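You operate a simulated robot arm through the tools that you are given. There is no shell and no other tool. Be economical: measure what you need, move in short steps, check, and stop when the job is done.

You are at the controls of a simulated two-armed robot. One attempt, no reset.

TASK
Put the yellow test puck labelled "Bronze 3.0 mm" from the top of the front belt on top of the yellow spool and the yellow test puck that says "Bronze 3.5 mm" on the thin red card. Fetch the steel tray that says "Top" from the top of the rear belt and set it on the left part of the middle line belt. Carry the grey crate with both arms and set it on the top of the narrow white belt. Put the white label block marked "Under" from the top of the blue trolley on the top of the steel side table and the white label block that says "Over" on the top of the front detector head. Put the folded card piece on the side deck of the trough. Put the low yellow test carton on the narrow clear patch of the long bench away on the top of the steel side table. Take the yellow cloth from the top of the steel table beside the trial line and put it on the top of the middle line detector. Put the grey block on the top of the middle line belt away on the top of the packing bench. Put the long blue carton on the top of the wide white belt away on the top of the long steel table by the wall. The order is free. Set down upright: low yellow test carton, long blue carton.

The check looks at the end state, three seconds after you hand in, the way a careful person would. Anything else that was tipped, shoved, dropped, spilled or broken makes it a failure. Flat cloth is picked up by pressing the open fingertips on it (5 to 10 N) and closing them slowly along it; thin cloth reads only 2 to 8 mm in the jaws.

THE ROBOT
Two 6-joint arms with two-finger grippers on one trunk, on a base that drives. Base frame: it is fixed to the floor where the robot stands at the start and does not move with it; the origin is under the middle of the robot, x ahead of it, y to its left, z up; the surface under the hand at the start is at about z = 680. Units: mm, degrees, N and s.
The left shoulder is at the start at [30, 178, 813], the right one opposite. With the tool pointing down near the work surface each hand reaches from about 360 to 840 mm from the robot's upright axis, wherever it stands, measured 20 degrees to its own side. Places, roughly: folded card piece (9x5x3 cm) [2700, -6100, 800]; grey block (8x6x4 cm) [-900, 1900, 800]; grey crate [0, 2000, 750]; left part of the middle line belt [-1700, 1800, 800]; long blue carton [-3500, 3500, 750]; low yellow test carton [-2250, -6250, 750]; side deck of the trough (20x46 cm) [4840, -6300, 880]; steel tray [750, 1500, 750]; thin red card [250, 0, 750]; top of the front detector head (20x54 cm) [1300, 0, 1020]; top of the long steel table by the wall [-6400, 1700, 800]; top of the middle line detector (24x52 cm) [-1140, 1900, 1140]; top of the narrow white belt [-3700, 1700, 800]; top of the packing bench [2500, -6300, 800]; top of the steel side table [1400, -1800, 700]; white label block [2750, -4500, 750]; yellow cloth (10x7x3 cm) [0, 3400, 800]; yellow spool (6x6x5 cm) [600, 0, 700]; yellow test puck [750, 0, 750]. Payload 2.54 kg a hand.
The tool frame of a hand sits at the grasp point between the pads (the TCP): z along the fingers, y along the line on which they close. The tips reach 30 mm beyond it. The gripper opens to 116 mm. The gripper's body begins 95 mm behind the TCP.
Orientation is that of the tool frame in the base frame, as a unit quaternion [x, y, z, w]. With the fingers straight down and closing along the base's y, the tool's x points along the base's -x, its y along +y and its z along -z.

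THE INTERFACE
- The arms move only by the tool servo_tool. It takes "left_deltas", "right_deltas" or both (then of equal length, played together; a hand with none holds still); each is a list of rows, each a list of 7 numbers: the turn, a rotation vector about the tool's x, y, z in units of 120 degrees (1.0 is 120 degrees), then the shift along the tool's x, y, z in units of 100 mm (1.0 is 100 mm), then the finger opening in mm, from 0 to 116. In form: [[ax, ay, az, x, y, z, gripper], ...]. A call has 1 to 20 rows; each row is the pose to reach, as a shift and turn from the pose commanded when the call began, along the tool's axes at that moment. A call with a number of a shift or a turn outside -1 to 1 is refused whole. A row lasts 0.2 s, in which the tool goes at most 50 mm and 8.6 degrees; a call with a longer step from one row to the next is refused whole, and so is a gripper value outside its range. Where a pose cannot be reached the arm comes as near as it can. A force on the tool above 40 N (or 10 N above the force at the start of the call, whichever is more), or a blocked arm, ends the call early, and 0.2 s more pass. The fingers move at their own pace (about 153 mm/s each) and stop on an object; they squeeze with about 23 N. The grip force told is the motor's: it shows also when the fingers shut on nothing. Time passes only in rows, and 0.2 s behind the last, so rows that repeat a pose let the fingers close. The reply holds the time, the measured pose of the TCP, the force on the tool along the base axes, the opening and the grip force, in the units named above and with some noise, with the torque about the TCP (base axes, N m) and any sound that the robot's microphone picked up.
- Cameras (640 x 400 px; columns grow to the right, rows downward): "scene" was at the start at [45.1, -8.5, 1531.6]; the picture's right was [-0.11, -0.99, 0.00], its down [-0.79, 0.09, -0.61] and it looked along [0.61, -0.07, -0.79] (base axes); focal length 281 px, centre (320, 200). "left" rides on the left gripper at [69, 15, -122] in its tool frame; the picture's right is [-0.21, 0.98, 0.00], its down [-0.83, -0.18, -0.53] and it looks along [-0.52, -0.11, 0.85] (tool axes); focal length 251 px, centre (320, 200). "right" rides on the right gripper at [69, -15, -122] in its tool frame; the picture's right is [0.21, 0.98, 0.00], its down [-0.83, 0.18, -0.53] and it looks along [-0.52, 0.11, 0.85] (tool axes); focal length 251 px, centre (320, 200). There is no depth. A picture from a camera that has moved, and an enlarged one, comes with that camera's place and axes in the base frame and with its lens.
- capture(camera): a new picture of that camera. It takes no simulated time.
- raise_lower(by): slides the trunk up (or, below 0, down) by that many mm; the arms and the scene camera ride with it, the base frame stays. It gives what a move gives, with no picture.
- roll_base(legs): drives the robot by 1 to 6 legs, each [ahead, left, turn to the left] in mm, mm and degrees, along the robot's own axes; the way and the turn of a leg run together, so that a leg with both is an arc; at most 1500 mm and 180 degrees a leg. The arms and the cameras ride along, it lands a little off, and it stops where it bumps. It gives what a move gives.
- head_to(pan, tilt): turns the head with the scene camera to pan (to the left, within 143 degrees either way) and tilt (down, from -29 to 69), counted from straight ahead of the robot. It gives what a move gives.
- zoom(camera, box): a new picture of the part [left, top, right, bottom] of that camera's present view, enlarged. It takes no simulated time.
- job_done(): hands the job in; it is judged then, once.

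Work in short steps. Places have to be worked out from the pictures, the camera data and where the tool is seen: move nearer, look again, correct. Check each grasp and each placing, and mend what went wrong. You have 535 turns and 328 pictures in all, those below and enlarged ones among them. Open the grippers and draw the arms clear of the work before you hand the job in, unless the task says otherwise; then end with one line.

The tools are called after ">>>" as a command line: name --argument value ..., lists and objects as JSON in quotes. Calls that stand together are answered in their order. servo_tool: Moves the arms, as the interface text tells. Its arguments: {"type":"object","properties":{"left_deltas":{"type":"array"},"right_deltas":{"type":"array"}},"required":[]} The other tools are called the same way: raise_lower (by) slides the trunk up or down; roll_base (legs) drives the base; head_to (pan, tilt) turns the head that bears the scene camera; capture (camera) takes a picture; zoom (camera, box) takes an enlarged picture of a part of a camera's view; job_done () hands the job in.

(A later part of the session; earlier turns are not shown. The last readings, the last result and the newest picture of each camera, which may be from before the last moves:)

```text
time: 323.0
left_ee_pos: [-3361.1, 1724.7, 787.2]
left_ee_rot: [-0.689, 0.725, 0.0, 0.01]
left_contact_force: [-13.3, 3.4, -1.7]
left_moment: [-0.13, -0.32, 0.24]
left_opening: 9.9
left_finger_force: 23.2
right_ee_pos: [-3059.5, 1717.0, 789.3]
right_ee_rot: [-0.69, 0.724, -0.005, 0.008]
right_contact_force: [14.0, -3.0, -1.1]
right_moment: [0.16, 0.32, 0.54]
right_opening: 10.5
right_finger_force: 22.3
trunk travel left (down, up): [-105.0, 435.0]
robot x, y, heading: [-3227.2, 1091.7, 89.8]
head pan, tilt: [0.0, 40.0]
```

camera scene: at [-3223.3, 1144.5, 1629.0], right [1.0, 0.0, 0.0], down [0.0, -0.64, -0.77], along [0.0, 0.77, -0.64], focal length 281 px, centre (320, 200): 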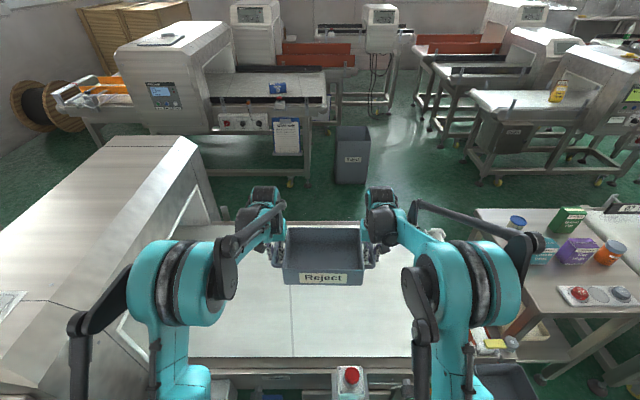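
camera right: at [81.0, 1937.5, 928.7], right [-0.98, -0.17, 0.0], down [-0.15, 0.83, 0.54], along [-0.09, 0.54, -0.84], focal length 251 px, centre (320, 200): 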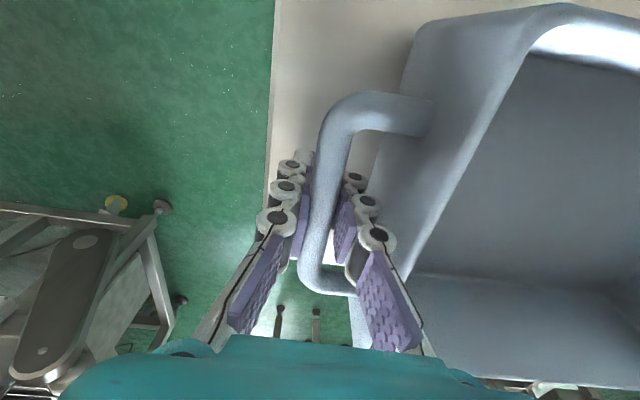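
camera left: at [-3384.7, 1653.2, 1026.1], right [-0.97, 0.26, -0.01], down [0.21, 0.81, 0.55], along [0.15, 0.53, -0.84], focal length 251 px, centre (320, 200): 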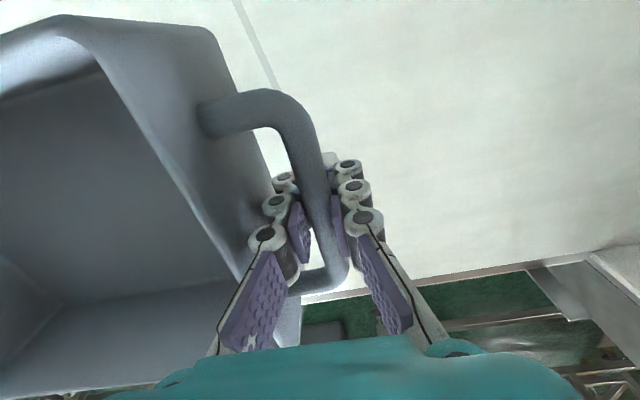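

No contact yet; continue down in 3 mm steps.

>>> servo_tool --left_deltas '[[0, 0, 0, 0, 0, 0.03, 2], [0, 0, 0, 0, 0, 0.06, 2], [0, 0, 0, 0, 0, 0.09, 2], [0, 0, 0, 0, 0, 0.12, 2], [0, 0, 0, 0, 0, 0.15, 2], [0, 0, 0, 0, 0, 0.18, 2], [0, 0, 0, 0, 0, 0.21, 2], [0, 0, 0, 0, 0, 0.24, 2], [0, 0, 0, 0, 0, 0.27, 2], [0, 0, 0, 0, 0, 0.3, 2]]' --right_deltas '[[0, 0, 0, 0, 0, 0.03, 2], [0, 0, 0, 0, 0, 0.06, 2], [0, 0, 0, 0, 0, 0.09, 2], [0, 0, 0, 0, 0, 0.12, 2], [0, 0, 0, 0, 0, 0.15, 2], [0, 0, 0, 0, 0, 0.18, 2], [0, 0, 0, 0, 0, 0.21, 2], [0, 0, 0, 0, 0, 0.24, 2], [0, 0, 0, 0, 0, 0.27, 2], [0, 0, 0, 0, 0, 0.3, 2]]'

>>> capture --camera "right"

```text
time: 324.2
left_ee_pos: [-3362.6, 1725.6, 777.9]
left_ee_rot: [-0.69, 0.724, 0.002, 0.012]
left_contact_force: [-0.8, 2.4, 22.0]
left_moment: [-0.57, -0.09, 0.06]
left_opening: 10.1
left_finger_force: 23.1
right_ee_pos: [-3057.2, 1716.3, 778.5]
right_ee_rot: [-0.689, 0.725, -0.002, 0.009]
right_contact_force: [1.4, -0.6, 18.2]
right_moment: [-0.38, 0.32, 0.42]
right_opening: 10.5
right_finger_force: 22.7
trunk travel left (down, up): [-105.0, 435.0]
robot x, y, heading: [-3224.6, 1089.4, 89.8]
head pan, tilt: [0.0, 40.0]
stopped in row 6 (left hand): the force on the tool passed its limit at 44 N (the readings are from after the stop); the commanded pose is now the measured one
```

```text
209 pictures are left
camera right: at [-3049.1, 1645.4, 899.2], right [-0.99, -0.16, -0.02], down [-0.15, 0.83, 0.54], along [-0.07, 0.53, -0.84], focal length 251 px, centre (320, 200)
```

right: 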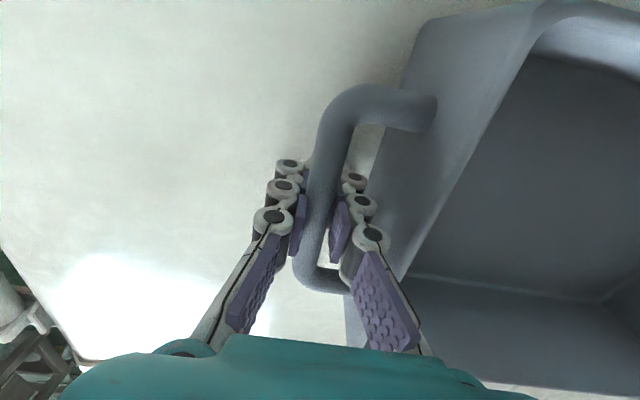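

Crate is down on the belt. Ease up 1 mm, open both to 32, lift straight.

>>> servo_tool --left_deltas '[[0, 0, 0, 0, 0, -0.01, 10], [0, 0, 0, 0, 0, -0.01, 20], [0, 0, 0, 0, 0, -0.01, 30], [0, 0, 0, 0, 0, -0.01, 30], [0, 0, 0, 0, 0, -0.15, 30], [0, 0, 0, 0, 0, -0.4, 30], [0, 0, 0, 0, 0, -0.7, 32], [0, 0, 0, 0, 0, -1.0, 32]]' --right_deltas '[[0, 0, 0, 0, 0, -0.01, 10], [0, 0, 0, 0, 0, -0.01, 20], [0, 0, 0, 0, 0, -0.01, 30], [0, 0, 0, 0, 0, -0.01, 30], [0, 0, 0, 0, 0, -0.15, 30], [0, 0, 0, 0, 0, -0.4, 30], [0, 0, 0, 0, 0, -0.7, 32], [0, 0, 0, 0, 0, -1.0, 32]]'

>>> capture --camera "scene"

```text
time: 326.0
left_ee_pos: [-3361.7, 1723.4, 874.1]
left_ee_rot: [-0.69, 0.724, 0.001, 0.011]
left_contact_force: [-15.3, 0.4, -1.2]
left_moment: [0.04, -0.71, -0.01]
left_opening: 23.2
left_finger_force: 0.1
right_ee_pos: [-3059.1, 1716.9, 877.7]
right_ee_rot: [-0.689, 0.725, -0.003, 0.009]
right_contact_force: [15.0, -0.9, -0.4]
right_moment: [0.04, 0.7, 0.0]
right_opening: 23.0
right_finger_force: 0.1
trunk travel left (down, up): [-105.0, 435.0]
robot x, y, heading: [-3226.5, 1090.8, 89.6]
head pan, tilt: [0.0, 40.0]
```

```text
208 pictures are left
camera scene: at [-3223.3, 1143.9, 1628.9], right [1.0, 0.0, 0.0], down [0.0, -0.64, -0.77], along [0.0, 0.77, -0.64], focal length 281 px, centre (320, 200)
```

scene: 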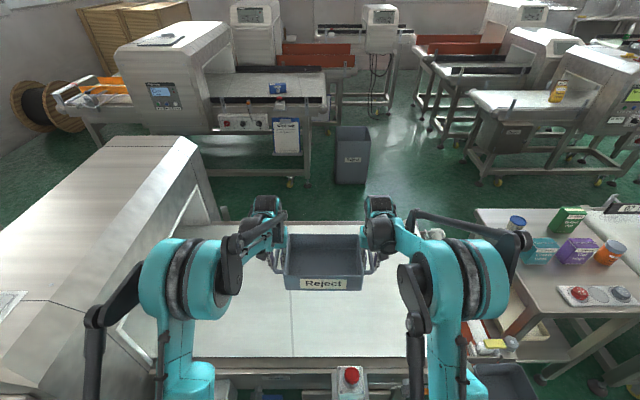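

The inner fingers pressed on the walls and carried the crate up. Lower it again to contact, then loosen by moving outward.

>>> servo_tool --left_deltas '[[0, 0, 0, 0, 0, 0.25, 32], [0, 0, 0, 0, 0, 0.5, 32], [0, 0, 0, 0, 0, 0.75, 32], [0, 0, 0, 0, 0, 0.85, 32], [0, 0, 0, 0, 0, 0.9, 32], [0, 0, 0, 0, 0, 0.93, 32], [0, 0, 0, 0, 0, 0.96, 32], [0, 0, 0, 0, 0, 0.98, 32]]' --right_deltas '[[0, 0, 0, 0, 0, 0.25, 32], [0, 0, 0, 0, 0, 0.5, 32], [0, 0, 0, 0, 0, 0.75, 32], [0, 0, 0, 0, 0, 0.85, 32], [0, 0, 0, 0, 0, 0.9, 32], [0, 0, 0, 0, 0, 0.93, 32], [0, 0, 0, 0, 0, 0.96, 32], [0, 0, 0, 0, 0, 0.98, 32]]'

```text
time: 327.8
left_ee_pos: [-3363.0, 1727.1, 780.2]
left_ee_rot: [-0.692, 0.722, 0.002, 0.01]
left_contact_force: [-6.1, -0.9, 21.8]
left_moment: [-0.33, -0.74, 0.03]
left_opening: 27.9
left_finger_force: 0.0
right_ee_pos: [-3055.8, 1716.4, 781.3]
right_ee_rot: [-0.688, 0.725, -0.004, 0.009]
right_contact_force: [9.1, 0.2, -1.6]
right_moment: [0.03, 0.39, -0.03]
right_opening: 27.3
right_finger_force: 0.0
trunk travel left (down, up): [-105.0, 435.0]
robot x, y, heading: [-3220.5, 1091.8, 90.2]
head pan, tilt: [0.0, 40.0]
stopped in row 8 (left hand): the force on the tool passed its limit at 46 N (the readings are from after the stop); the commanded pose is now the measured one
```

>>> servo_tool --left_deltas '[[0, 0, 0, 0, 0.0, -0.02, 26], [0, 0, 0, 0, 0.03, -0.02, 26], [0, 0, 0, 0, 0.05, -0.02, 26], [0, 0, 0, 0, 0.05, -0.02, 26]]' --right_deltas '[[0, 0, 0, 0, 0.0, 0, 26], [0, 0, 0, 0, -0.03, 0, 26], [0, 0, 0, 0, -0.05, 0, 26], [0, 0, 0, 0, -0.05, 0, 26]]'

>>> capture --camera "right"

>>> capture --camera "left"

```text
time: 328.8
left_ee_pos: [-3367.0, 1726.5, 779.6]
left_ee_rot: [-0.69, 0.723, 0.003, 0.012]
left_contact_force: [0.5, 0.4, 1.4]
left_moment: [-0.02, -0.01, 0.02]
left_opening: 25.8
left_finger_force: 0.0
right_ee_pos: [-3053.0, 1716.9, 780.0]
right_ee_rot: [-0.689, 0.725, -0.003, 0.009]
right_contact_force: [-5.8, -0.7, 12.4]
right_moment: [-0.16, 0.43, -0.05]
right_opening: 29.0
right_finger_force: 2.5
trunk travel left (down, up): [-105.0, 435.0]
robot x, y, heading: [-3223.3, 1089.3, 89.9]
head pan, tilt: [0.0, 40.0]
```

```text
207 pictures are left
camera right: at [-3044.6, 1646.8, 901.0], right [-0.99, -0.16, -0.02], down [-0.15, 0.83, 0.54], along [-0.07, 0.53, -0.84], focal length 251 px, centre (320, 200)
```

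right: 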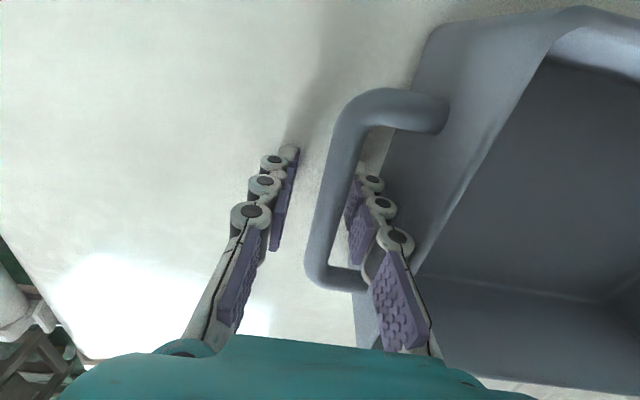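

```text
206 pictures are left
camera left: at [-3388.8, 1657.2, 899.8], right [-0.97, 0.26, -0.01], down [0.21, 0.81, 0.55], along [0.15, 0.53, -0.83], focal length 251 px, centre (320, 200)
```

left: 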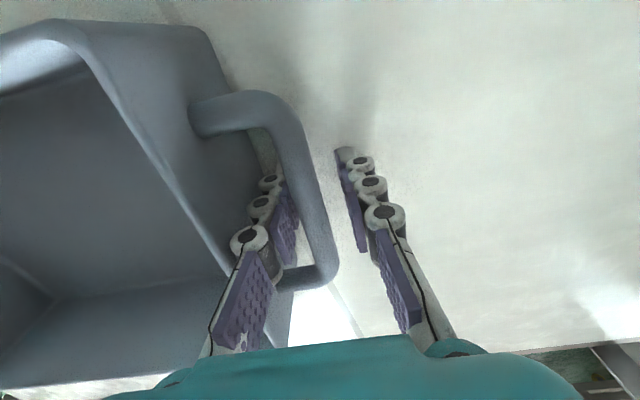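

Now the inner fingers hug the bars with margin to the walls. Lift both straight and check that the crate stays.

>>> servo_tool --left_deltas '[[0, 0, 0, 0, 0, -0.05, 26], [0, 0, 0, 0, 0, -0.12, 26], [0, 0, 0, 0, 0, -0.2, 26], [0, 0, 0, 0, 0, -0.3, 26], [0, 0, 0, 0, 0, -0.4, 26]]' --right_deltas '[[0, 0, 0, 0, 0, -0.05, 26], [0, 0, 0, 0, 0, -0.12, 26], [0, 0, 0, 0, 0, -0.2, 26], [0, 0, 0, 0, 0, -0.3, 26], [0, 0, 0, 0, 0, -0.4, 26]]'

>>> capture --camera "right"

>>> capture --camera "left"

```text
time: 330.0
left_ee_pos: [-3369.0, 1726.3, 819.2]
left_ee_rot: [-0.69, 0.724, 0.002, 0.011]
left_contact_force: [-0.2, 0.7, -0.3]
left_moment: [0.01, 0.01, 0.02]
left_opening: 26.0
left_finger_force: 0.0
right_ee_pos: [-3054.0, 1717.1, 820.1]
right_ee_rot: [-0.689, 0.725, -0.003, 0.01]
right_contact_force: [0.3, 0.0, 0.3]
right_moment: [0.0, 0.02, 0.01]
right_opening: 25.9
right_finger_force: 0.0
trunk travel left (down, up): [-105.0, 435.0]
robot x, y, heading: [-3226.2, 1088.7, 90.2]
head pan, tilt: [0.0, 40.0]
```

```text
205 pictures are left
camera right: at [-3045.2, 1647.0, 940.9], right [-0.99, -0.16, -0.02], down [-0.15, 0.83, 0.54], along [-0.07, 0.53, -0.84], focal length 251 px, centre (320, 200)
```

right: 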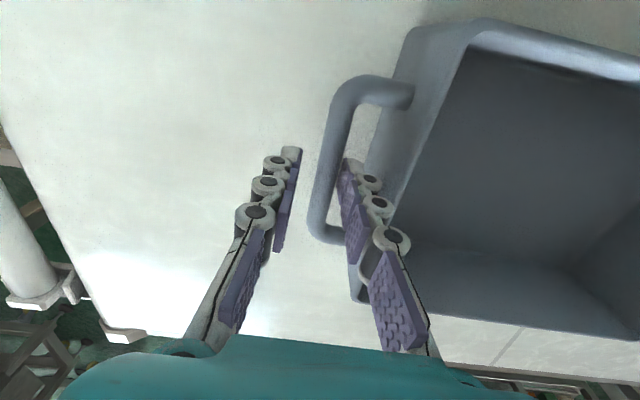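

```text
204 pictures are left
camera left: at [-3389.1, 1656.2, 939.2], right [-0.97, 0.26, -0.01], down [0.21, 0.81, 0.55], along [0.15, 0.53, -0.83], focal length 251 px, centre (320, 200)
```

left: 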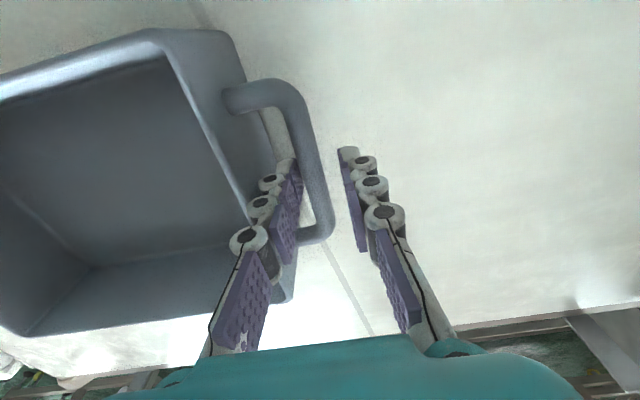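

Crate stays on the belt and the fingers are clear with no force. Lift on fully and retract.

>>> servo_tool --left_deltas '[[0, 0, 0, 0, 0, -0.25, 26], [0, 0, 0, 0, 0, -0.5, 26], [0, 0, 0, 0, 0, -0.75, 26], [0, 0, 0, 0, 0, -1, 26]]' --right_deltas '[[0, 0, 0, 0, 0, -0.25, 26], [0, 0, 0, 0, 0, -0.5, 26], [0, 0, 0, 0, 0, -0.75, 26], [0, 0, 0, 0, 0, -1, 26]]'

>>> servo_tool --left_deltas '[[0, 0, 0, 0.3, 0, -0.1, 90], [0, 0, 0, 0.6, 0, -0.2, 90], [0, 0, 0, 0.9, 0, -0.3, 90], [0, 0, 0, 1.0, 0, -0.4, 90]]' --right_deltas '[[0, 0, 0, 0.3, 0, -0.1, 90], [0, 0, 0, 0.6, 0, -0.2, 90], [0, 0, 0, 0.9, 0, -0.3, 90], [0, 0, 0, 1.0, 0, -0.4, 90]]'

>>> servo_tool --left_deltas '[[0, 0, 0, 0.3, 0, 0, 90], [0, 0, 0, 0.6, 0, 0, 90], [0, 0, 0, 0.9, 0, 0, 90], [0, 0, 0, 1.0, 0, 0, 90]]' --right_deltas '[[0, 0, 0, 0.3, 0, 0, 90], [0, 0, 0, 0.6, 0, 0, 90], [0, 0, 0, 0.9, 0, 0, 90], [0, 0, 0, 1.0, 0, 0, 90]]'

>>> capture --camera "scene"

>>> head_to --pan 75 --tilt 30

>>> capture --camera "scene"

```text
time: 331.0
left_ee_pos: [-3370.6, 1725.9, 920.1]
left_ee_rot: [-0.69, 0.724, 0.003, 0.01]
left_contact_force: [-0.3, -0.4, 0.6]
left_moment: [0.01, 0.0, 0.0]
left_opening: 25.7
left_finger_force: 0.1
right_ee_pos: [-3054.9, 1714.3, 921.1]
right_ee_rot: [-0.689, 0.725, -0.004, 0.009]
right_contact_force: [-0.8, 0.3, 0.3]
right_moment: [0.02, 0.01, -0.02]
right_opening: 25.7
right_finger_force: 0.1
trunk travel left (down, up): [-105.0, 435.0]
robot x, y, heading: [-3221.0, 1089.7, 89.9]
head pan, tilt: [0.0, 40.0]
```

```text
time: 332.0
left_ee_pos: [-3374.7, 1625.3, 957.8]
left_ee_rot: [-0.69, 0.724, 0.002, 0.011]
left_contact_force: [-0.1, 0.4, -0.1]
left_moment: [0.0, 0.0, -0.03]
left_opening: 89.9
left_finger_force: 0.1
right_ee_pos: [-3061.0, 1617.1, 959.9]
right_ee_rot: [-0.689, 0.725, -0.004, 0.009]
right_contact_force: [-0.4, 0.0, 0.3]
right_moment: [0.0, 0.01, -0.01]
right_opening: 89.9
right_finger_force: 0.1
trunk travel left (down, up): [-105.0, 435.0]
robot x, y, heading: [-3227.3, 1085.6, 90.0]
head pan, tilt: [0.0, 40.0]
```

```text
time: 333.0
left_ee_pos: [-3380.2, 1525.4, 956.1]
left_ee_rot: [-0.69, 0.723, 0.002, 0.011]
left_contact_force: [0.2, 0.3, -0.1]
left_moment: [-0.03, -0.03, 0.04]
left_opening: 90.1
left_finger_force: 0.0
right_ee_pos: [-3066.7, 1517.8, 957.3]
right_ee_rot: [-0.689, 0.725, -0.003, 0.008]
right_contact_force: [0.7, 0.6, -0.4]
right_moment: [-0.05, 0.02, -0.03]
right_opening: 89.6
right_finger_force: 0.1
trunk travel left (down, up): [-105.0, 435.0]
robot x, y, heading: [-3221.3, 1093.7, 90.1]
head pan, tilt: [0.0, 40.0]
```

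```text
203 pictures are left
camera scene: at [-3223.3, 1145.2, 1628.8], right [1.0, 0.0, 0.0], down [0.0, -0.64, -0.77], along [0.0, 0.77, -0.64], focal length 281 px, centre (320, 200)
```

scene: 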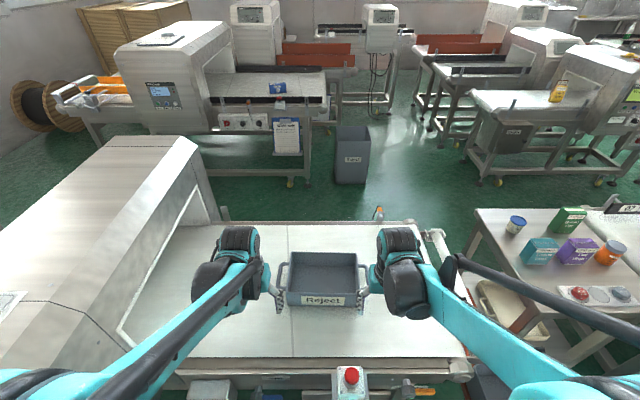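

```text
time: 334.5
left_ee_pos: [-3378.3, 1525.1, 955.7]
left_ee_rot: [-0.69, 0.724, 0.001, 0.011]
left_contact_force: [-0.6, 0.1, -0.5]
left_moment: [0.01, 0.02, 0.0]
left_opening: 90.1
left_finger_force: 0.0
right_ee_pos: [-3065.7, 1518.1, 957.5]
right_ee_rot: [-0.689, 0.725, -0.003, 0.009]
right_contact_force: [0.4, -0.2, 0.2]
right_moment: [0.01, -0.02, -0.01]
right_opening: 90.0
right_finger_force: 0.0
trunk travel left (down, up): [-105.0, 435.0]
robot x, y, heading: [-3228.0, 1092.3, 89.9]
head pan, tilt: [75.0, 30.0]
```

```text
202 pictures are left
camera scene: at [-3310.8, 1083.3, 1644.2], right [0.26, 0.97, 0.0], down [0.48, -0.13, -0.87], along [-0.84, 0.23, -0.5], focal length 281 px, centre (320, 200)
```

scene: 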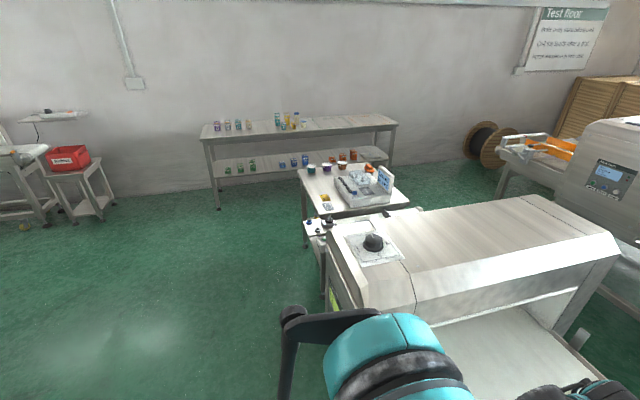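

Crate is fine. Now the blue carton: go west along the lane, around the narrow line's west end, then east along the northern corridor, keeping heading 90°.

>>> servo_tool --left_deltas '[[0, 0, 0, 0.3, 0, -0.2, 90], [0, 0, 0, 0.5, 0, -0.4, 90]]' --right_deltas '[[0, 0, 0, 0.3, 0, -0.2, 90], [0, 0, 0, 0.5, 0, -0.4, 90]]'

>>> roll_base --legs '[[-320, 0, 0], [0, 1140, 0], [0, 1140, 0]]'

>>> head_to --pan 0 --tilt 30

>>> capture --camera "scene"

```text
time: 335.1
left_ee_pos: [-3382.4, 1471.9, 994.9]
left_ee_rot: [-0.69, 0.724, 0.002, 0.011]
left_contact_force: [-0.8, 1.1, -0.6]
left_moment: [0.01, 0.02, -0.01]
left_opening: 90.2
left_finger_force: 0.0
right_ee_pos: [-3071.5, 1465.6, 996.6]
right_ee_rot: [-0.688, 0.725, -0.003, 0.009]
right_contact_force: [0.1, 0.4, 0.1]
right_moment: [0.0, 0.02, -0.02]
right_opening: 90.5
right_finger_force: 0.0
trunk travel left (down, up): [-105.0, 435.0]
robot x, y, heading: [-3226.9, 1086.7, 90.0]
head pan, tilt: [75.0, 30.0]
```

```text
time: 348.2
left_ee_pos: [-5678.8, 1146.6, 994.7]
left_ee_rot: [-0.686, 0.727, 0.002, 0.011]
left_contact_force: [-0.5, -0.2, 0.1]
left_moment: [0.04, 0.0, 0.0]
left_opening: 89.9
left_finger_force: 0.1
right_ee_pos: [-5367.4, 1137.1, 997.1]
right_ee_rot: [-0.685, 0.728, -0.004, 0.01]
right_contact_force: [0.1, -0.4, 0.5]
right_moment: [-0.02, -0.02, 0.02]
right_opening: 90.1
right_finger_force: 0.1
trunk travel left (down, up): [-105.0, 435.0]
robot x, y, heading: [-5524.3, 760.8, 89.2]
head pan, tilt: [75.0, 30.0]
```

```text
time: 349.6
left_ee_pos: [-5679.0, 1145.0, 994.6]
left_ee_rot: [-0.686, 0.727, 0.002, 0.011]
left_contact_force: [0.1, -0.8, 0.1]
left_moment: [0.0, 0.01, 0.01]
left_opening: 89.9
left_finger_force: 0.0
right_ee_pos: [-5367.2, 1138.0, 996.8]
right_ee_rot: [-0.685, 0.729, -0.003, 0.01]
right_contact_force: [-0.2, 0.9, -0.3]
right_moment: [0.04, -0.02, 0.02]
right_opening: 89.8
right_finger_force: 0.0
trunk travel left (down, up): [-105.0, 435.0]
robot x, y, heading: [-5522.9, 762.9, 89.3]
head pan, tilt: [0.0, 30.0]
```

```text
201 pictures are left
camera scene: at [-5523.4, 822.2, 1644.2], right [1.0, -0.01, 0.0], down [-0.01, -0.5, -0.87], along [0.01, 0.87, -0.5], focal length 281 px, centre (320, 200)
```

scene: 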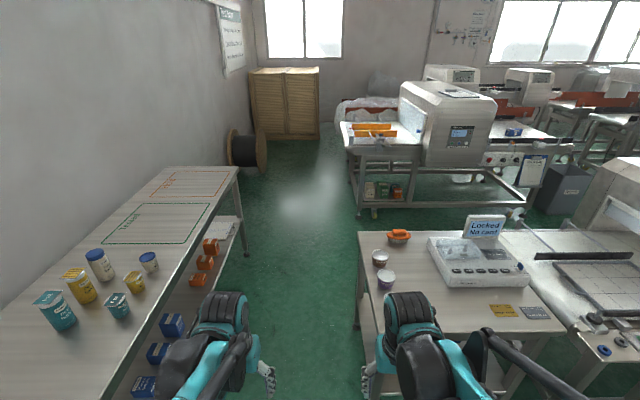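

The gap between the long table and the small table is ~740 mm. I read the marked zones on the long table first.

>>> zoom --camera "scene" --box '[90, 150, 250, 250]'

>>> head_to --pan 0 --tilt 65

>>> capture --camera "scene"

```text
4.00 times, centred on (170, 200) of scene
camera zoom: at [-5523.4, 822.2, 1644.2], right [1.0, -0.01, 0.0], down [-0.01, -0.5, -0.87], along [0.01, 0.87, -0.5], focal length 1124 px, centre (920, 200)
```

zoom: 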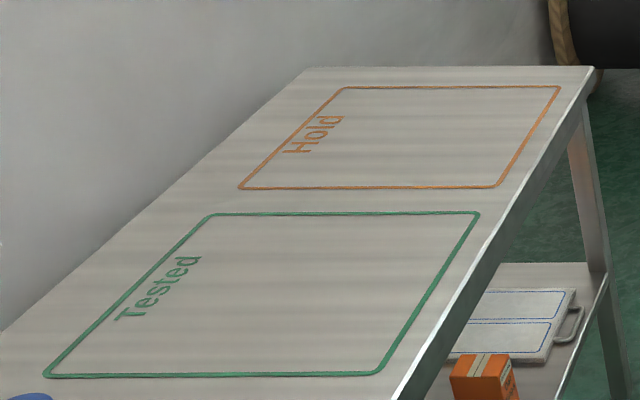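

```text
time: 350.6
left_ee_pos: [-5679.3, 1147.0, 994.3]
left_ee_rot: [-0.686, 0.727, 0.002, 0.011]
left_contact_force: [-0.8, -0.9, 0.0]
left_moment: [-0.03, -0.04, -0.01]
left_opening: 90.1
left_finger_force: 0.0
right_ee_pos: [-5367.2, 1138.0, 995.9]
right_ee_rot: [-0.684, 0.729, -0.004, 0.009]
right_contact_force: [0.0, -1.3, -0.4]
right_moment: [0.02, -0.02, -0.01]
right_opening: 90.0
right_finger_force: 0.1
trunk travel left (down, up): [-105.0, 435.0]
robot x, y, heading: [-5525.2, 764.8, 89.2]
head pan, tilt: [0.0, 65.0]
```

```text
199 pictures are left
camera scene: at [-5523.7, 792.5, 1596.6], right [1.0, -0.01, 0.0], down [-0.01, -0.91, -0.42], along [0.01, 0.42, -0.91], focal length 281 px, centre (320, 200)
```

scene: 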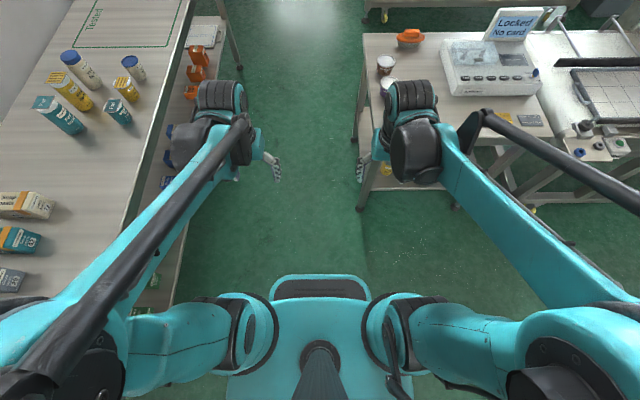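

The base is ~±260 wide, so the gap suffices if centred at x≈−5710. Raise the trunk 300 for elbow clearance, centre, and go north.

>>> raise_lower --by 300

>>> roll_base --legs '[[0, 187, 0.8], [600, 0, 0]]'

>>> capture --camera "scene"

```text
time: 353.6
left_ee_pos: [-5678.6, 1146.6, 1295.2]
left_ee_rot: [-0.686, 0.727, 0.002, 0.011]
left_contact_force: [0.7, -0.3, 0.1]
left_moment: [-0.01, 0.0, 0.02]
left_opening: 90.0
left_finger_force: 0.0
right_ee_pos: [-5368.0, 1138.0, 1297.1]
right_ee_rot: [-0.685, 0.728, -0.004, 0.009]
right_contact_force: [-1.2, -0.3, 0.0]
right_moment: [0.0, 0.01, 0.0]
right_opening: 89.9
right_finger_force: 0.1
trunk travel left (down, up): [-405.0, 135.0]
robot x, y, heading: [-5524.6, 764.0, 89.2]
head pan, tilt: [0.0, 65.0]
```

```text
time: 358.1
left_ee_pos: [-5865.1, 1745.0, 1294.5]
left_ee_rot: [-0.688, 0.726, 0.002, 0.011]
left_contact_force: [0.8, -0.3, -0.6]
left_moment: [0.0, 0.03, -0.02]
left_opening: 89.9
left_finger_force: 0.1
right_ee_pos: [-5555.0, 1738.0, 1296.0]
right_ee_rot: [-0.687, 0.726, -0.003, 0.01]
right_contact_force: [0.0, 0.3, 0.4]
right_moment: [0.0, 0.0, -0.04]
right_opening: 90.2
right_finger_force: 0.1
trunk travel left (down, up): [-405.0, 135.0]
robot x, y, heading: [-5708.6, 1360.2, 89.6]
head pan, tilt: [0.0, 65.0]
```

```text
198 pictures are left
camera scene: at [-5708.4, 1391.7, 1896.5], right [1.0, -0.01, 0.0], down [-0.01, -0.91, -0.42], along [0.0, 0.42, -0.91], focal length 281 px, centre (320, 200)
```

scene: 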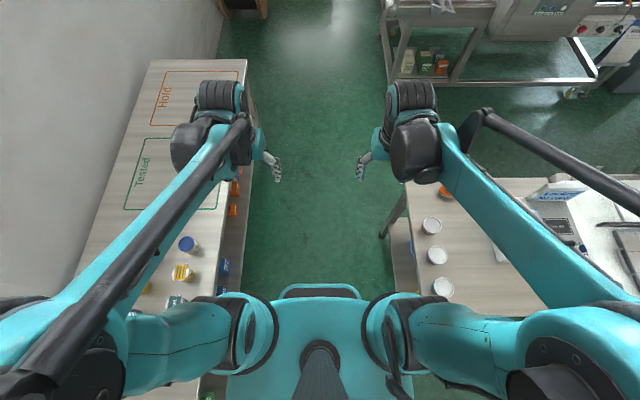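

Clear. Continue north to y≈2500.

>>> roll_base --legs '[[1130, 0, 0.4]]'

>>> head_to --pan -60 --tilt 30

>>> capture --camera "scene"

```text
time: 363.9
left_ee_pos: [-5849.2, 2867.2, 1294.5]
left_ee_rot: [-0.685, 0.729, 0.002, 0.011]
left_contact_force: [0.1, -0.1, 0.8]
left_moment: [0.0, 0.0, -0.02]
left_opening: 89.7
left_finger_force: 0.1
right_ee_pos: [-5537.9, 2857.8, 1296.6]
right_ee_rot: [-0.683, 0.73, -0.004, 0.01]
right_contact_force: [0.5, -0.3, 0.2]
right_moment: [0.0, -0.01, 0.0]
right_opening: 89.8
right_finger_force: 0.0
trunk travel left (down, up): [-405.0, 135.0]
robot x, y, heading: [-5694.0, 2480.9, 89.1]
head pan, tilt: [0.0, 65.0]
```

```text
time: 365.2
left_ee_pos: [-5849.1, 2867.4, 1293.8]
left_ee_rot: [-0.684, 0.729, 0.002, 0.012]
left_contact_force: [0.9, 0.0, -0.5]
left_moment: [0.0, -0.01, 0.02]
left_opening: 90.2
left_finger_force: 0.2
right_ee_pos: [-5539.0, 2858.0, 1296.8]
right_ee_rot: [-0.684, 0.73, -0.005, 0.009]
right_contact_force: [0.6, -0.2, 0.5]
right_moment: [0.0, 0.0, -0.01]
right_opening: 90.3
right_finger_force: 0.1
trunk travel left (down, up): [-405.0, 135.0]
robot x, y, heading: [-5699.2, 2483.3, 89.3]
head pan, tilt: [-60.0, 30.0]
```

```text
197 pictures are left
camera scene: at [-5617.7, 2496.6, 1944.2], right [0.49, -0.87, 0.0], down [-0.44, -0.24, -0.87], along [0.76, 0.42, -0.5], focal length 281 px, centre (320, 200)
```

scene: 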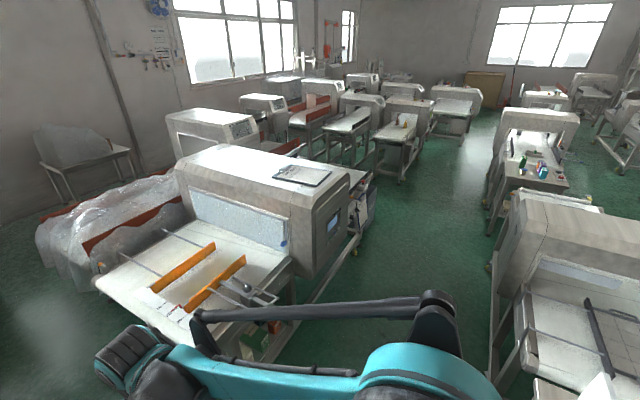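

Corridor is clear. Strafe east to x≈−3600.

>>> roll_base --legs '[[40, -1050, 0.8], [0, -1050, 0]]'

>>> head_to --pan 0 --tilt 45

>>> capture --camera "scene"

```text
time: 375.7
left_ee_pos: [-3745.1, 2913.4, 1295.0]
left_ee_rot: [-0.695, 0.719, 0.003, 0.011]
left_contact_force: [-0.3, -0.2, 0.4]
left_moment: [-0.01, 0.01, 0.0]
left_opening: 89.8
left_finger_force: 0.1
right_ee_pos: [-3434.2, 2911.8, 1297.6]
right_ee_rot: [-0.693, 0.721, -0.003, 0.009]
right_contact_force: [1.0, 0.0, -0.4]
right_moment: [0.0, 0.01, 0.01]
right_opening: 90.0
right_finger_force: 0.2
trunk travel left (down, up): [-405.0, 135.0]
robot x, y, heading: [-3579.3, 2531.9, 90.4]
head pan, tilt: [-60.0, 30.0]
```

```text
time: 377.0
left_ee_pos: [-3745.4, 2913.6, 1295.4]
left_ee_rot: [-0.695, 0.718, 0.003, 0.011]
left_contact_force: [0.0, 0.1, -0.2]
left_moment: [-0.02, 0.01, 0.0]
left_opening: 90.2
left_finger_force: 0.1
right_ee_pos: [-3434.2, 2912.2, 1297.9]
right_ee_rot: [-0.693, 0.721, -0.003, 0.009]
right_contact_force: [-0.3, -1.4, 0.1]
right_moment: [0.01, 0.04, 0.0]
right_opening: 90.2
right_finger_force: 0.0
trunk travel left (down, up): [-405.0, 135.0]
robot x, y, heading: [-3583.6, 2531.4, 90.5]
head pan, tilt: [0.0, 45.0]
```

```text
196 pictures are left
camera scene: at [-3582.6, 2583.6, 1921.6], right [1.0, 0.01, 0.0], down [0.01, -0.71, -0.71], along [-0.01, 0.71, -0.71], focal length 281 px, centre (320, 200)
```

scene: 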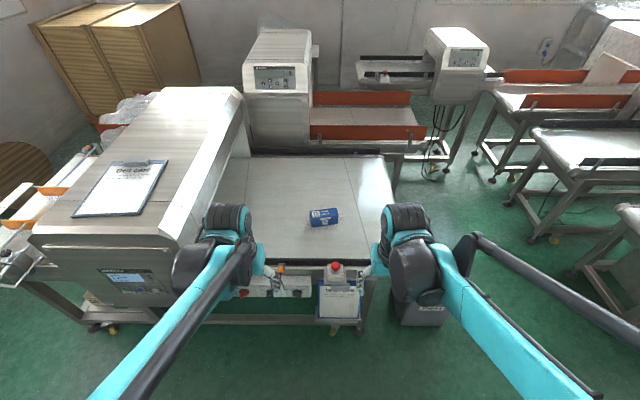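

>>> zoom --camera "scene" --box '[280, 190, 370, 250]'

>>> capture --camera "right"

>>> capture --camera "left"

```text
6.67 times, centred on (325, 220) of scene
camera zoom: at [-3582.6, 2583.6, 1921.6], right [1.0, 0.01, 0.0], down [0.01, -0.71, -0.71], along [-0.01, 0.71, -0.71], focal length 1873 px, centre (287, 67)
```

zoom: 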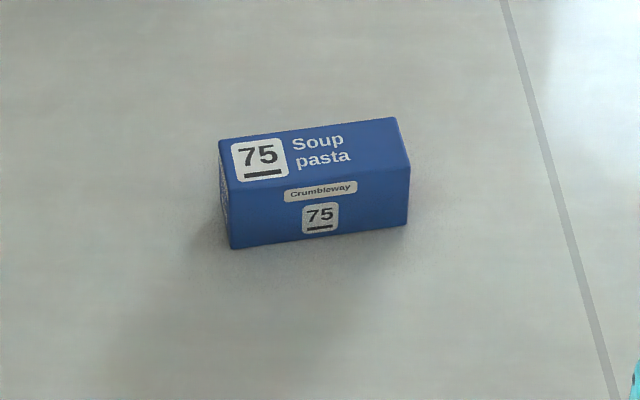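

```text
194 pictures are left
camera right: at [-3424.6, 2841.2, 1417.4], right [-0.98, -0.18, -0.02], down [-0.16, 0.83, 0.54], along [-0.08, 0.53, -0.84], focal length 251 px, centre (320, 200)
```

right: 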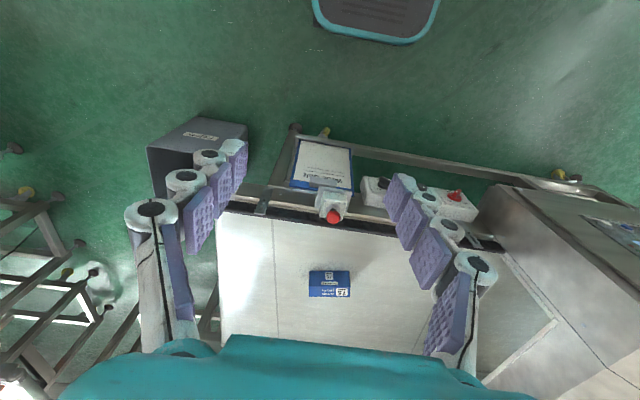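

```text
193 pictures are left
camera left: at [-3765.8, 2842.8, 1414.4], right [-0.97, 0.25, -0.01], down [0.2, 0.81, 0.55], along [0.14, 0.53, -0.83], focal length 251 px, centre (320, 200)
```

left: 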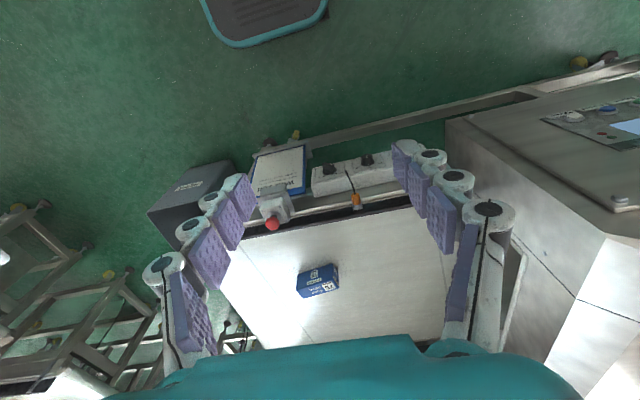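

Blue carton at about (−3575,3551), long axis ~10° off x. Roll closer, lower trunk 200, and bring the right hand above it turned by 77°.

>>> roll_base --legs '[[295, 60, -0.4]]'

>>> raise_lower --by -200

>>> servo_tool --right_deltas '[[0, 0, 0.065, -0.3, 0, 0, 70], [0, 0, 0.13, -0.6, 0.05, 0, 70], [0, 0, 0.195, -0.9, 0.1, 0, 70], [0, 0, 0.26, -1, 0.2, 0, 70], [0, 0, 0.325, -1, 0.3, 0, 70], [0, 0, 0.39, -1, 0.4, 0, 70], [0, 0, 0.455, -1, 0.5, 0, 70], [0, 0, 0.52, -1, 0.6, 0, 70], [0, 0, 0.585, -1, 0.7, 0, 70], [0, 0, 0.645, -1, 0.8, 0, 70]]'

```text
time: 379.0
left_ee_pos: [-3805.6, 3208.6, 1293.7]
left_ee_rot: [-0.693, 0.721, 0.002, 0.011]
left_contact_force: [-0.2, -0.6, 0.2]
left_moment: [0.0, 0.01, 0.02]
left_opening: 90.0
left_finger_force: 0.1
right_ee_pos: [-3494.6, 3203.9, 1296.7]
right_ee_rot: [-0.693, 0.721, -0.003, 0.009]
right_contact_force: [-0.2, 0.0, -0.6]
right_moment: [0.0, -0.01, -0.01]
right_opening: 90.0
right_finger_force: 0.2
trunk travel left (down, up): [-405.0, 135.0]
robot x, y, heading: [-3643.3, 2827.1, 90.1]
head pan, tilt: [0.0, 45.0]
```

```text
time: 381.2
left_ee_pos: [-3805.2, 3208.1, 1094.1]
left_ee_rot: [-0.692, 0.722, 0.002, 0.012]
left_contact_force: [1.2, 0.1, 0.5]
left_moment: [-0.01, 0.0, -0.02]
left_opening: 90.0
left_finger_force: 0.1
right_ee_pos: [-3494.1, 3203.2, 1096.8]
right_ee_rot: [-0.691, 0.722, -0.004, 0.009]
right_contact_force: [0.0, -0.1, 0.6]
right_moment: [0.03, 0.03, 0.03]
right_opening: 89.9
right_finger_force: 0.0
trunk travel left (down, up): [-205.0, 335.0]
robot x, y, heading: [-3644.7, 2821.8, 90.1]
head pan, tilt: [0.0, 45.0]
```

```text
time: 383.4
left_ee_pos: [-3805.4, 3208.0, 1094.1]
left_ee_rot: [-0.692, 0.722, 0.002, 0.011]
left_contact_force: [0.3, -0.5, 0.0]
left_moment: [0.0, -0.04, -0.02]
left_opening: 89.8
left_finger_force: 0.1
right_ee_pos: [-3570.5, 3307.7, 1096.3]
right_ee_rot: [-0.086, 0.996, 0.003, 0.01]
right_contact_force: [0.2, -0.4, -0.3]
right_moment: [-0.01, 0.01, 0.02]
right_opening: 70.0
right_finger_force: 0.0
trunk travel left (down, up): [-205.0, 335.0]
robot x, y, heading: [-3647.3, 2826.3, 90.3]
head pan, tilt: [0.0, 45.0]
```

>>> servo_tool --right_deltas '[[0, 0, 0, -0.05, 0.3, 0.1, 70], [0, 0, 0, -0.1, 0.6, 0.2, 70], [0, 0, 0, -0.15, 0.9, 0.3, 70], [0, 0, 0, -0.15, 1.0, 0.4, 70]]'

>>> servo_tool --right_deltas '[[0, 0, 0, -0.05, 0.3, 0.1, 70], [0, 0, 0, -0.1, 0.6, 0.2, 70], [0, 0, 0, -0.15, 0.9, 0.3, 70], [0, 0, 0, -0.2, 1.0, 0.5, 70]]'

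>>> capture --camera "right"

```text
time: 384.4
left_ee_pos: [-3804.2, 3208.8, 1094.7]
left_ee_rot: [-0.693, 0.721, 0.002, 0.012]
left_contact_force: [0.4, 0.0, 0.6]
left_moment: [-0.02, -0.02, 0.02]
left_opening: 89.8
left_finger_force: 0.1
right_ee_pos: [-3573.4, 3409.8, 1056.6]
right_ee_rot: [-0.088, 0.996, 0.003, 0.009]
right_contact_force: [0.1, -0.2, 0.0]
right_moment: [0.01, 0.02, 0.0]
right_opening: 69.9
right_finger_force: 0.1
trunk travel left (down, up): [-205.0, 335.0]
robot x, y, heading: [-3645.0, 2824.2, 90.5]
head pan, tilt: [0.0, 45.0]
```

```text
time: 385.4
left_ee_pos: [-3805.7, 3208.2, 1094.8]
left_ee_rot: [-0.692, 0.722, 0.002, 0.011]
left_contact_force: [-0.4, -0.8, 0.0]
left_moment: [0.01, 0.0, -0.02]
left_opening: 90.0
left_finger_force: 0.1
right_ee_pos: [-3568.2, 3512.0, 1006.2]
right_ee_rot: [-0.088, 0.996, 0.003, 0.008]
right_contact_force: [0.1, 0.2, -0.6]
right_moment: [-0.02, 0.01, 0.01]
right_opening: 70.0
right_finger_force: 0.1
trunk travel left (down, up): [-205.0, 335.0]
robot x, y, heading: [-3643.8, 2824.7, 90.3]
head pan, tilt: [0.0, 45.0]
```

```text
192 pictures are left
camera right: at [-3635.7, 3483.9, 1126.1], right [-0.38, 0.92, 0.0], down [0.77, 0.32, 0.55], along [0.51, 0.21, -0.84], focal length 251 px, centre (320, 200)
```

right: 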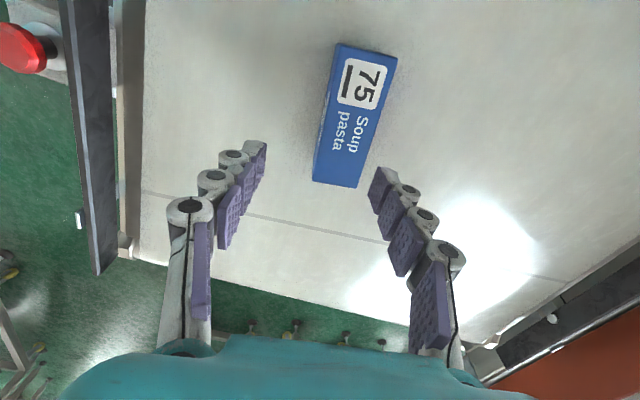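

Carton top centre at (−3580,3551). Move above and descend to ~905.

>>> servo_tool --right_deltas '[[0, 0, 0, 0.05, 0.2, 0.2, 70], [0, 0, 0, 0.05, 0.4, 0.4, 70], [0, 0, 0, 0.05, 0.4, 0.7, 70], [0, 0, 0, 0.05, 0.4, 1.0, 70]]'

>>> capture --camera "right"

```text
time: 386.4
left_ee_pos: [-3806.6, 3208.1, 1093.9]
left_ee_rot: [-0.693, 0.721, 0.002, 0.01]
left_contact_force: [0.2, 0.5, 0.4]
left_moment: [-0.04, 0.01, 0.01]
left_opening: 89.9
left_finger_force: 0.1
right_ee_pos: [-3578.9, 3550.5, 905.8]
right_ee_rot: [-0.088, 0.996, 0.002, 0.009]
right_contact_force: [0.5, 0.1, -0.3]
right_moment: [-0.03, -0.02, 0.0]
right_opening: 69.9
right_finger_force: 0.0
trunk travel left (down, up): [-205.0, 335.0]
robot x, y, heading: [-3643.3, 2824.1, 90.3]
head pan, tilt: [0.0, 45.0]
```

```text
191 pictures are left
camera right: at [-3646.3, 3522.8, 1025.2], right [-0.38, 0.92, 0.0], down [0.77, 0.32, 0.55], along [0.51, 0.21, -0.84], focal length 251 px, centre (320, 200)
```

right: 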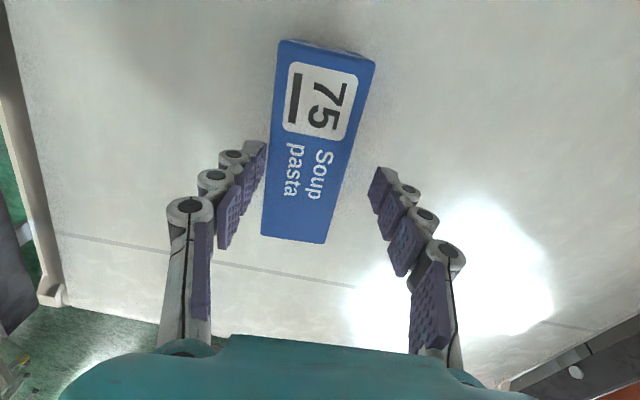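

Carton is ~60 wide; open to 90, correct +9 tool x, −3 tool y, descend to ~840.

>>> servo_tool --right_deltas '[[0, 0, 0, 0.09, -0.03, 0, 92], [0, 0, 0, 0.09, -0.03, 0.2, 92], [0, 0, 0, 0.09, -0.03, 0.4, 92], [0, 0, 0, 0.09, -0.03, 0.55, 92], [0, 0, 0, 0.09, -0.03, 0.65, 92]]'

>>> capture --camera "right"

```text
time: 387.6
left_ee_pos: [-3805.7, 3207.0, 1094.7]
left_ee_rot: [-0.693, 0.721, 0.003, 0.011]
left_contact_force: [-0.9, -0.2, 0.6]
left_moment: [0.01, -0.03, 0.02]
left_opening: 89.9
left_finger_force: 0.1
right_ee_pos: [-3585.7, 3546.1, 841.3]
right_ee_rot: [-0.088, 0.996, 0.002, 0.008]
right_contact_force: [0.5, -0.2, -0.8]
right_moment: [-0.01, 0.0, 0.0]
right_opening: 91.9
right_finger_force: 0.1
trunk travel left (down, up): [-205.0, 335.0]
robot x, y, heading: [-3643.3, 2818.8, 90.5]
head pan, tilt: [0.0, 45.0]
```

```text
190 pictures are left
camera right: at [-3653.7, 3518.6, 961.4], right [-0.38, 0.92, 0.0], down [0.77, 0.32, 0.55], along [0.51, 0.21, -0.84], focal length 251 px, centre (320, 200)
```

right: 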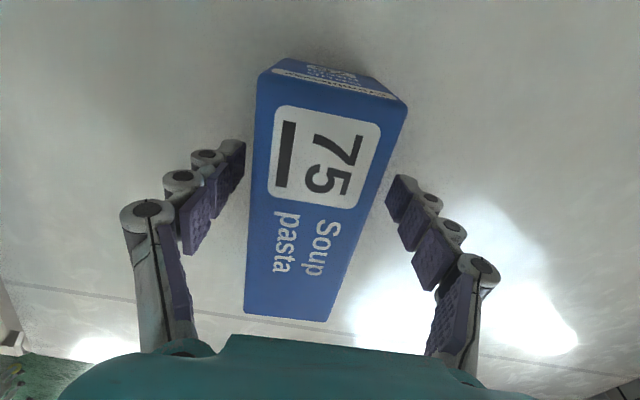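

Straddled. Lower 8 mm and close, then lift 20 mm to test.

>>> servo_tool --right_deltas '[[0, 0, 0, 0, 0, 0.04, 92], [0, 0, 0, 0, 0, 0.08, 92], [0, 0, 0, 0, 0, 0.08, 75], [0, 0, 0, 0, 0, 0.08, 60], [0, 0, 0, 0, 0, 0.08, 45], [0, 0, 0, 0, 0, 0.08, 40]]'

>>> servo_tool --right_deltas '[[0, 0, 0, 0, 0, -0.1, 35], [0, 0, 0, 0, 0, -0.2, 35], [0, 0, 0, 0, 0, -0.3, 35]]'

>>> capture --camera "right"

```text
time: 389.0
left_ee_pos: [-3805.9, 3208.1, 1093.7]
left_ee_rot: [-0.692, 0.721, 0.003, 0.011]
left_contact_force: [-0.2, -0.2, -0.3]
left_moment: [0.0, 0.03, 0.04]
left_opening: 90.2
left_finger_force: 0.1
right_ee_pos: [-3585.3, 3547.3, 834.4]
right_ee_rot: [-0.088, 0.996, 0.003, 0.01]
right_contact_force: [0.0, 0.6, 4.3]
right_moment: [-0.15, -0.01, -0.07]
right_opening: 54.6
right_finger_force: 23.3
trunk travel left (down, up): [-205.0, 335.0]
robot x, y, heading: [-3642.6, 2825.8, 90.5]
head pan, tilt: [0.0, 45.0]
```

```text
time: 389.8
left_ee_pos: [-3804.4, 3207.9, 1094.7]
left_ee_rot: [-0.693, 0.721, 0.003, 0.011]
left_contact_force: [0.3, 0.2, -0.6]
left_moment: [0.02, 0.0, 0.02]
left_opening: 89.7
left_finger_force: 0.1
right_ee_pos: [-3586.6, 3546.7, 863.9]
right_ee_rot: [-0.088, 0.996, 0.003, 0.008]
right_contact_force: [0.0, -0.4, -1.7]
right_moment: [-0.02, 0.05, 0.0]
right_opening: 54.3
right_finger_force: 23.4
trunk travel left (down, up): [-205.0, 335.0]
robot x, y, heading: [-3647.1, 2826.8, 90.3]
head pan, tilt: [0.0, 45.0]
```

```text
189 pictures are left
camera right: at [-3654.3, 3518.0, 984.7], right [-0.38, 0.92, 0.0], down [0.77, 0.32, 0.55], along [0.51, 0.21, -0.84], focal length 251 px, centre (320, 200)
```

right: 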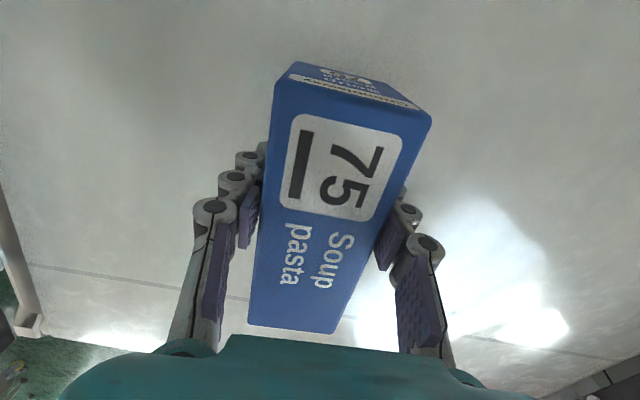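

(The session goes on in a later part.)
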